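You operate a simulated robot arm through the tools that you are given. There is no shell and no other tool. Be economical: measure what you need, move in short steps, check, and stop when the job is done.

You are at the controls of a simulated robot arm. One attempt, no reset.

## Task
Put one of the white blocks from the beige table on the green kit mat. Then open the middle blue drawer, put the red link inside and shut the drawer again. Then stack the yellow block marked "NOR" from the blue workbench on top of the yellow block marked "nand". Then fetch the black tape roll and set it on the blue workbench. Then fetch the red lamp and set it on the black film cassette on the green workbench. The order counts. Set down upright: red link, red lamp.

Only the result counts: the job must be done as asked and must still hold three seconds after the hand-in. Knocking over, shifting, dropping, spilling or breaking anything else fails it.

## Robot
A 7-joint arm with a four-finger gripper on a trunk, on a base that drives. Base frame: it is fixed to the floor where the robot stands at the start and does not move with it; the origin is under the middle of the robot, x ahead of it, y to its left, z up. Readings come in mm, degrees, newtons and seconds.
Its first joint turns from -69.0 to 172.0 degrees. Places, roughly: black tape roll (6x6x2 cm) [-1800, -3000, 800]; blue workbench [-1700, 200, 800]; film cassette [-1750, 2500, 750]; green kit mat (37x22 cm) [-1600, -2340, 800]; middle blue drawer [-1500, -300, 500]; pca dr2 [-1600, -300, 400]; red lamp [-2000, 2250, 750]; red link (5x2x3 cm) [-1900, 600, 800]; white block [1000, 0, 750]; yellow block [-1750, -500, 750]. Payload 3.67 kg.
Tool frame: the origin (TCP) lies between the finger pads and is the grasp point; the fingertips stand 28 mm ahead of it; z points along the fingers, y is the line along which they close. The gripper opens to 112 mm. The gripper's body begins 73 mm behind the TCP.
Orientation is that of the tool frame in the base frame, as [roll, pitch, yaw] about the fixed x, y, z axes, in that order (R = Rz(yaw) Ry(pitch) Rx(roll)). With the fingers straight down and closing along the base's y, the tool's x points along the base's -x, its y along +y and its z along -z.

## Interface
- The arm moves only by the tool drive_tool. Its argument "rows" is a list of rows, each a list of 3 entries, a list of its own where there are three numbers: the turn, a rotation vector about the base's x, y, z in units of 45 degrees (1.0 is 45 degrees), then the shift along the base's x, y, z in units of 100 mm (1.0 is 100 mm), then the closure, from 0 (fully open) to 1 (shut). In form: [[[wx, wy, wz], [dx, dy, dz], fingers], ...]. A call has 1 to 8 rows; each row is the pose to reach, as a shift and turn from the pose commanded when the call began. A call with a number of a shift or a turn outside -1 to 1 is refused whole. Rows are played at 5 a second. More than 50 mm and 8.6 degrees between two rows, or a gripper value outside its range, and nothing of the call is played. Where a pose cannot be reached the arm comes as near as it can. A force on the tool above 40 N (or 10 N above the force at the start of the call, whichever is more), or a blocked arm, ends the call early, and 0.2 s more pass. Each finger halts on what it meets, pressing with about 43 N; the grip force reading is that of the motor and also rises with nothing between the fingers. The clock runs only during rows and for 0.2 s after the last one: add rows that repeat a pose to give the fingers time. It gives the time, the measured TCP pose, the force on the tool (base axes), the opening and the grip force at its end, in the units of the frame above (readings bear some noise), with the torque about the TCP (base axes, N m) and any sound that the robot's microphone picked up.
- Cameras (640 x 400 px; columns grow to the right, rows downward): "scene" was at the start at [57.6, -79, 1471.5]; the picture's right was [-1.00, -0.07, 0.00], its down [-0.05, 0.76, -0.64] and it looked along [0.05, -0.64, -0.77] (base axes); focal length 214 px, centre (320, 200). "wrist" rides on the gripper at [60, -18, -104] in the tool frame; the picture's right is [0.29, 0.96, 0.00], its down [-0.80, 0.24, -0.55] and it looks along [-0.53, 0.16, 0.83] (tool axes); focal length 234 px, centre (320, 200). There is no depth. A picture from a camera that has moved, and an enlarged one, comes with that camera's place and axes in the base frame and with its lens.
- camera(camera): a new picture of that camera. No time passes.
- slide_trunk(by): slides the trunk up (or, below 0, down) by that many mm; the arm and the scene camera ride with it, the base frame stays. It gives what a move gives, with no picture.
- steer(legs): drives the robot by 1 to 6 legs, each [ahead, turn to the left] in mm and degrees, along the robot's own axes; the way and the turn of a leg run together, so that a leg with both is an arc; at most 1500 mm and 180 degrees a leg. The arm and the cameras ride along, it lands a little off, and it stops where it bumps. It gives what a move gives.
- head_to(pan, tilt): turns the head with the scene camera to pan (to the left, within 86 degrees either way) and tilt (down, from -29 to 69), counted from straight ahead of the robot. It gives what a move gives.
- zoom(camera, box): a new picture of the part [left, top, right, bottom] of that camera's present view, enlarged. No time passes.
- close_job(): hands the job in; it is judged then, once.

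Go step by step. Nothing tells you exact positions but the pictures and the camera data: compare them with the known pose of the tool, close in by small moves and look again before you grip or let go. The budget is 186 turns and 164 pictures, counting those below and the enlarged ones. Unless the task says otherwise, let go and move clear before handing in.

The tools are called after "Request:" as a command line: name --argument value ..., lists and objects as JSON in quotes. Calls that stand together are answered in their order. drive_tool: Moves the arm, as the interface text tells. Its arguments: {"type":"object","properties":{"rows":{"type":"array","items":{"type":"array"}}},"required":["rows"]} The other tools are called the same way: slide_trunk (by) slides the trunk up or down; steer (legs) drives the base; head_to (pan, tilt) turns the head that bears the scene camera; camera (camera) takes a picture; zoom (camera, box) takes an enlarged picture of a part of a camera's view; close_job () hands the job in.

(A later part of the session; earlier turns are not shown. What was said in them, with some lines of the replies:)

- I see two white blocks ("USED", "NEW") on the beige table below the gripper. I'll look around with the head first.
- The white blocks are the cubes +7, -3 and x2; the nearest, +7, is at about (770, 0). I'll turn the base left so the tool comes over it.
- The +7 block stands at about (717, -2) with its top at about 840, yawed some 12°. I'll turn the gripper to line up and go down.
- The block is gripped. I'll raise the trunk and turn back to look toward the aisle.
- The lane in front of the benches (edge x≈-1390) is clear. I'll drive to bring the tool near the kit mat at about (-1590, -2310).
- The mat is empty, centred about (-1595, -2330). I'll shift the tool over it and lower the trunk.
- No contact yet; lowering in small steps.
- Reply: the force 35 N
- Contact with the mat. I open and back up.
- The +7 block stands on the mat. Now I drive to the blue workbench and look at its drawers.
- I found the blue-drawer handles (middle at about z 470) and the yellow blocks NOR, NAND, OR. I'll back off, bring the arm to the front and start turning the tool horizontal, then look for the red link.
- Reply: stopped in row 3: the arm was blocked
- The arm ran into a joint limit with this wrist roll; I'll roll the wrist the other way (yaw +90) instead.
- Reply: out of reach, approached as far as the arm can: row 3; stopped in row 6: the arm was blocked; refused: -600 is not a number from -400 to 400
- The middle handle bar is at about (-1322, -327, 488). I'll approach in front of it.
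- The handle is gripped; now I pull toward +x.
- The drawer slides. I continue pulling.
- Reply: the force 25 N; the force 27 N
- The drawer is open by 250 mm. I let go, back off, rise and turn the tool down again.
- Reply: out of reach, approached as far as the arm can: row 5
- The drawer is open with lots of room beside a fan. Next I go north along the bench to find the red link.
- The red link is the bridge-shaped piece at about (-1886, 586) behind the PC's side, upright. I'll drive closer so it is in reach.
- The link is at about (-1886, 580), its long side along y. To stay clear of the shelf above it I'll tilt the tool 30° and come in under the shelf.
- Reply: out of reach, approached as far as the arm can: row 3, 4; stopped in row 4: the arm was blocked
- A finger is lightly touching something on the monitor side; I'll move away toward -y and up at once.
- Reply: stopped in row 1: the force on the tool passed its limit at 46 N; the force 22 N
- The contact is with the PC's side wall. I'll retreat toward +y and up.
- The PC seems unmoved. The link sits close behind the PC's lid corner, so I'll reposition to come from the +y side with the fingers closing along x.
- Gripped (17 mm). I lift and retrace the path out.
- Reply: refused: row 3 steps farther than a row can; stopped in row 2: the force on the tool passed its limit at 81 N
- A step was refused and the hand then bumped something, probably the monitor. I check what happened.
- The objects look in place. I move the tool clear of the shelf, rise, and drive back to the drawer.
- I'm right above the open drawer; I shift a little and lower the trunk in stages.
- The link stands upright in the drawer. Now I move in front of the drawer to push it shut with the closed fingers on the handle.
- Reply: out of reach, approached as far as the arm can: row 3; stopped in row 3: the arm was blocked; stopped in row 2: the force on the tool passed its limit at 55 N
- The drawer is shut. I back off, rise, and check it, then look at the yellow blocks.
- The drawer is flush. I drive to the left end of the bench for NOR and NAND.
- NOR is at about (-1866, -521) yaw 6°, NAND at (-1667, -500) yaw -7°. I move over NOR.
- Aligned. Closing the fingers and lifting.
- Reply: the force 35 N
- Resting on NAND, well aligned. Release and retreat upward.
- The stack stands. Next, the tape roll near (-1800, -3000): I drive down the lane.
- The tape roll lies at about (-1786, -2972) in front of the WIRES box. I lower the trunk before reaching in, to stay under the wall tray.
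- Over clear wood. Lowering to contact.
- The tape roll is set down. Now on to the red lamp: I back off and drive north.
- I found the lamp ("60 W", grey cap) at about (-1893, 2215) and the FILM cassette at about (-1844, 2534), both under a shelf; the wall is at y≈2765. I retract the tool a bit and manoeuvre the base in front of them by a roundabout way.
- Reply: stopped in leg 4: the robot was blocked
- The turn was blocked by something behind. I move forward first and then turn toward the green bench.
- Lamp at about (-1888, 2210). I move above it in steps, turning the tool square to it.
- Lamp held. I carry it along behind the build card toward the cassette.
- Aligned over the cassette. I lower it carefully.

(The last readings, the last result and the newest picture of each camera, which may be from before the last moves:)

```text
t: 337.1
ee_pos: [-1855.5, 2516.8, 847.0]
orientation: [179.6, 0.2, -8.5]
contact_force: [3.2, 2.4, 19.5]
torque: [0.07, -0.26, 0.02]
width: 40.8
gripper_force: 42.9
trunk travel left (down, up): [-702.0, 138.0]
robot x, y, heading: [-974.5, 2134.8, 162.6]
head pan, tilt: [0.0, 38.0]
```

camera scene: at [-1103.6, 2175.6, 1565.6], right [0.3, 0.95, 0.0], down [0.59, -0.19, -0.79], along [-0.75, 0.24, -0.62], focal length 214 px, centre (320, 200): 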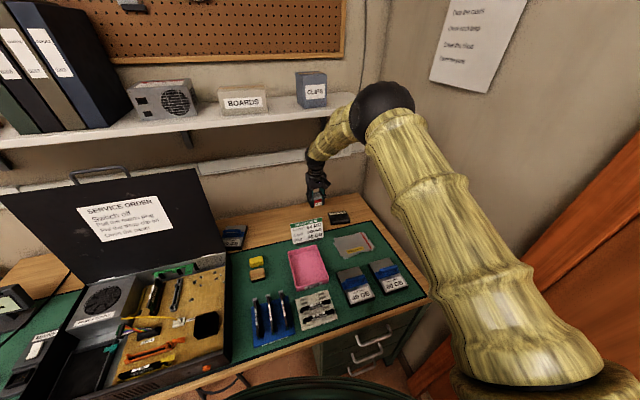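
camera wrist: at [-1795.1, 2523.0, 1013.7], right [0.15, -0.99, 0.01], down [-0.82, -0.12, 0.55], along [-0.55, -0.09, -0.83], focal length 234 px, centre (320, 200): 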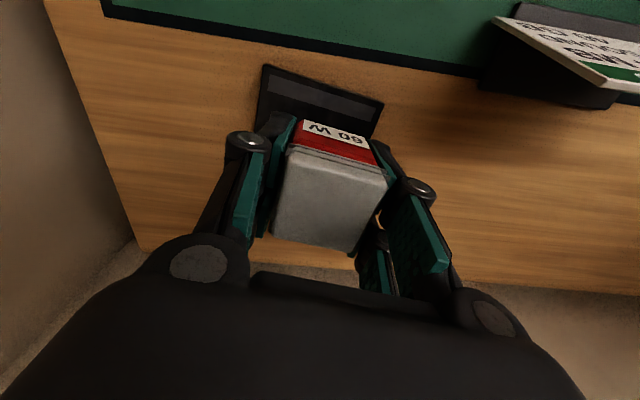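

Contact at about 847. I release gently and go straight up.

Request:
drive_tool --rows '[[[0, 0, 0], [0, 0, 0.01], 0.8], [[0, 0, 0], [0, 0, 0.01], 0.62], [[0, 0, 0], [0, 0, 0.01], 0.5], [[0, 0, 0], [0, 0, 0.01], 0.4], [[0, 0, 0], [0, 0, 0.4], 0.4], [[0, 0, 0], [0, 0, 0.8], 0.4]]'

Request:
zoom --camera "scene" --box '[310, 170, 390, 230]'

Request:
camera --camera "wrist"

```text
t: 338.5
ee_pos: [-1855.7, 2516.5, 923.4]
orientation: [179.5, -0.1, -8.3]
contact_force: [0.4, -0.1, 0.4]
torque: [0.0, -0.03, 0.01]
width: 67.3
gripper_force: 0.0
trunk travel left (down, up): [-702.0, 138.0]
robot x, y, heading: [-976.8, 2132.7, 162.3]
head pan, tilt: [0.0, 38.0]
```

```text
6.67 times, centred on (350, 200) of scene
camera zoom: at [-1103.1, 2173.4, 1565.6], right [0.3, 0.95, 0.0], down [0.59, -0.19, -0.79], along [-0.75, 0.24, -0.62], focal length 1430 px, centre (120, 200)
```

zoom: 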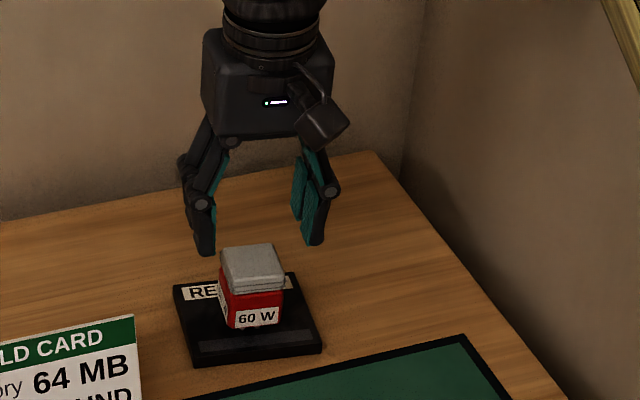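

```text
33 pictures are left
camera wrist: at [-1794.7, 2526.5, 1028.2], right [0.15, -0.99, 0.01], down [-0.82, -0.12, 0.55], along [-0.55, -0.09, -0.83], focal length 234 px, centre (320, 200)
```

wrist: 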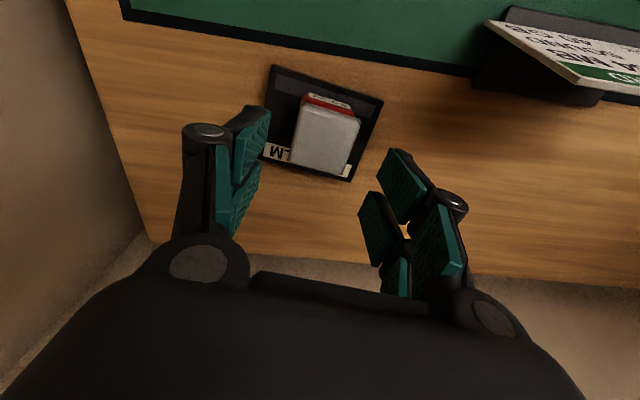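

The lamp stands upright on the cassette. I rise clear and hand in.

Request:
drive_tool --rows '[[[0, 0, 0], [0.1, 0, 0.3], 0.4], [[0, 0, 0], [0.3, 0, 0.5], 0.4]]'

Request:
zoom --camera "scene" --box '[310, 170, 390, 230]'

```text
t: 339.1
ee_pos: [-1826.8, 2515.0, 974.6]
orientation: [179.6, 0.0, -8.4]
contact_force: [-0.3, -0.4, 0.3]
torque: [-0.01, -0.02, -0.02]
width: 67.3
gripper_force: 0.0
trunk travel left (down, up): [-702.0, 138.0]
robot x, y, heading: [-973.6, 2131.1, 162.2]
head pan, tilt: [0.0, 38.0]
```

```text
6.67 times, centred on (350, 200) of scene
camera zoom: at [-1103.1, 2173.8, 1565.7], right [0.3, 0.95, 0.0], down [0.59, -0.19, -0.79], along [-0.75, 0.24, -0.62], focal length 1430 px, centre (120, 200)
```

zoom: 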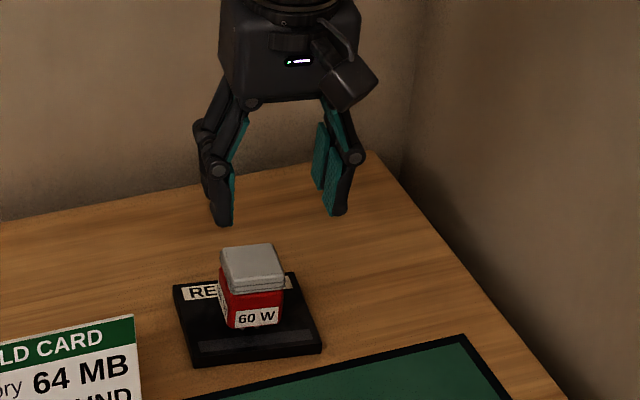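

Everything is in its place and the gripper is clear, so I am handing in.

Request:
close_job

```text
The job is handed in.
```

I did all five steps in the order asked and handed the job in; it has not reported back whether it passed. The +7 block is on the mat, the red link is upright in the shut middle drawer, and NOR is on nand. The tape roll is on the blue workbench, and the red lamp stands upright on the film cassette.

While fetching the link, the hand pressed against the side of the PC on the blue workbench (about 46 N). It also bumped something there (about 81 N), most likely the small monitor. Both looked unmoved in the pictures, but I could only judge the monitor to about 10 mm.
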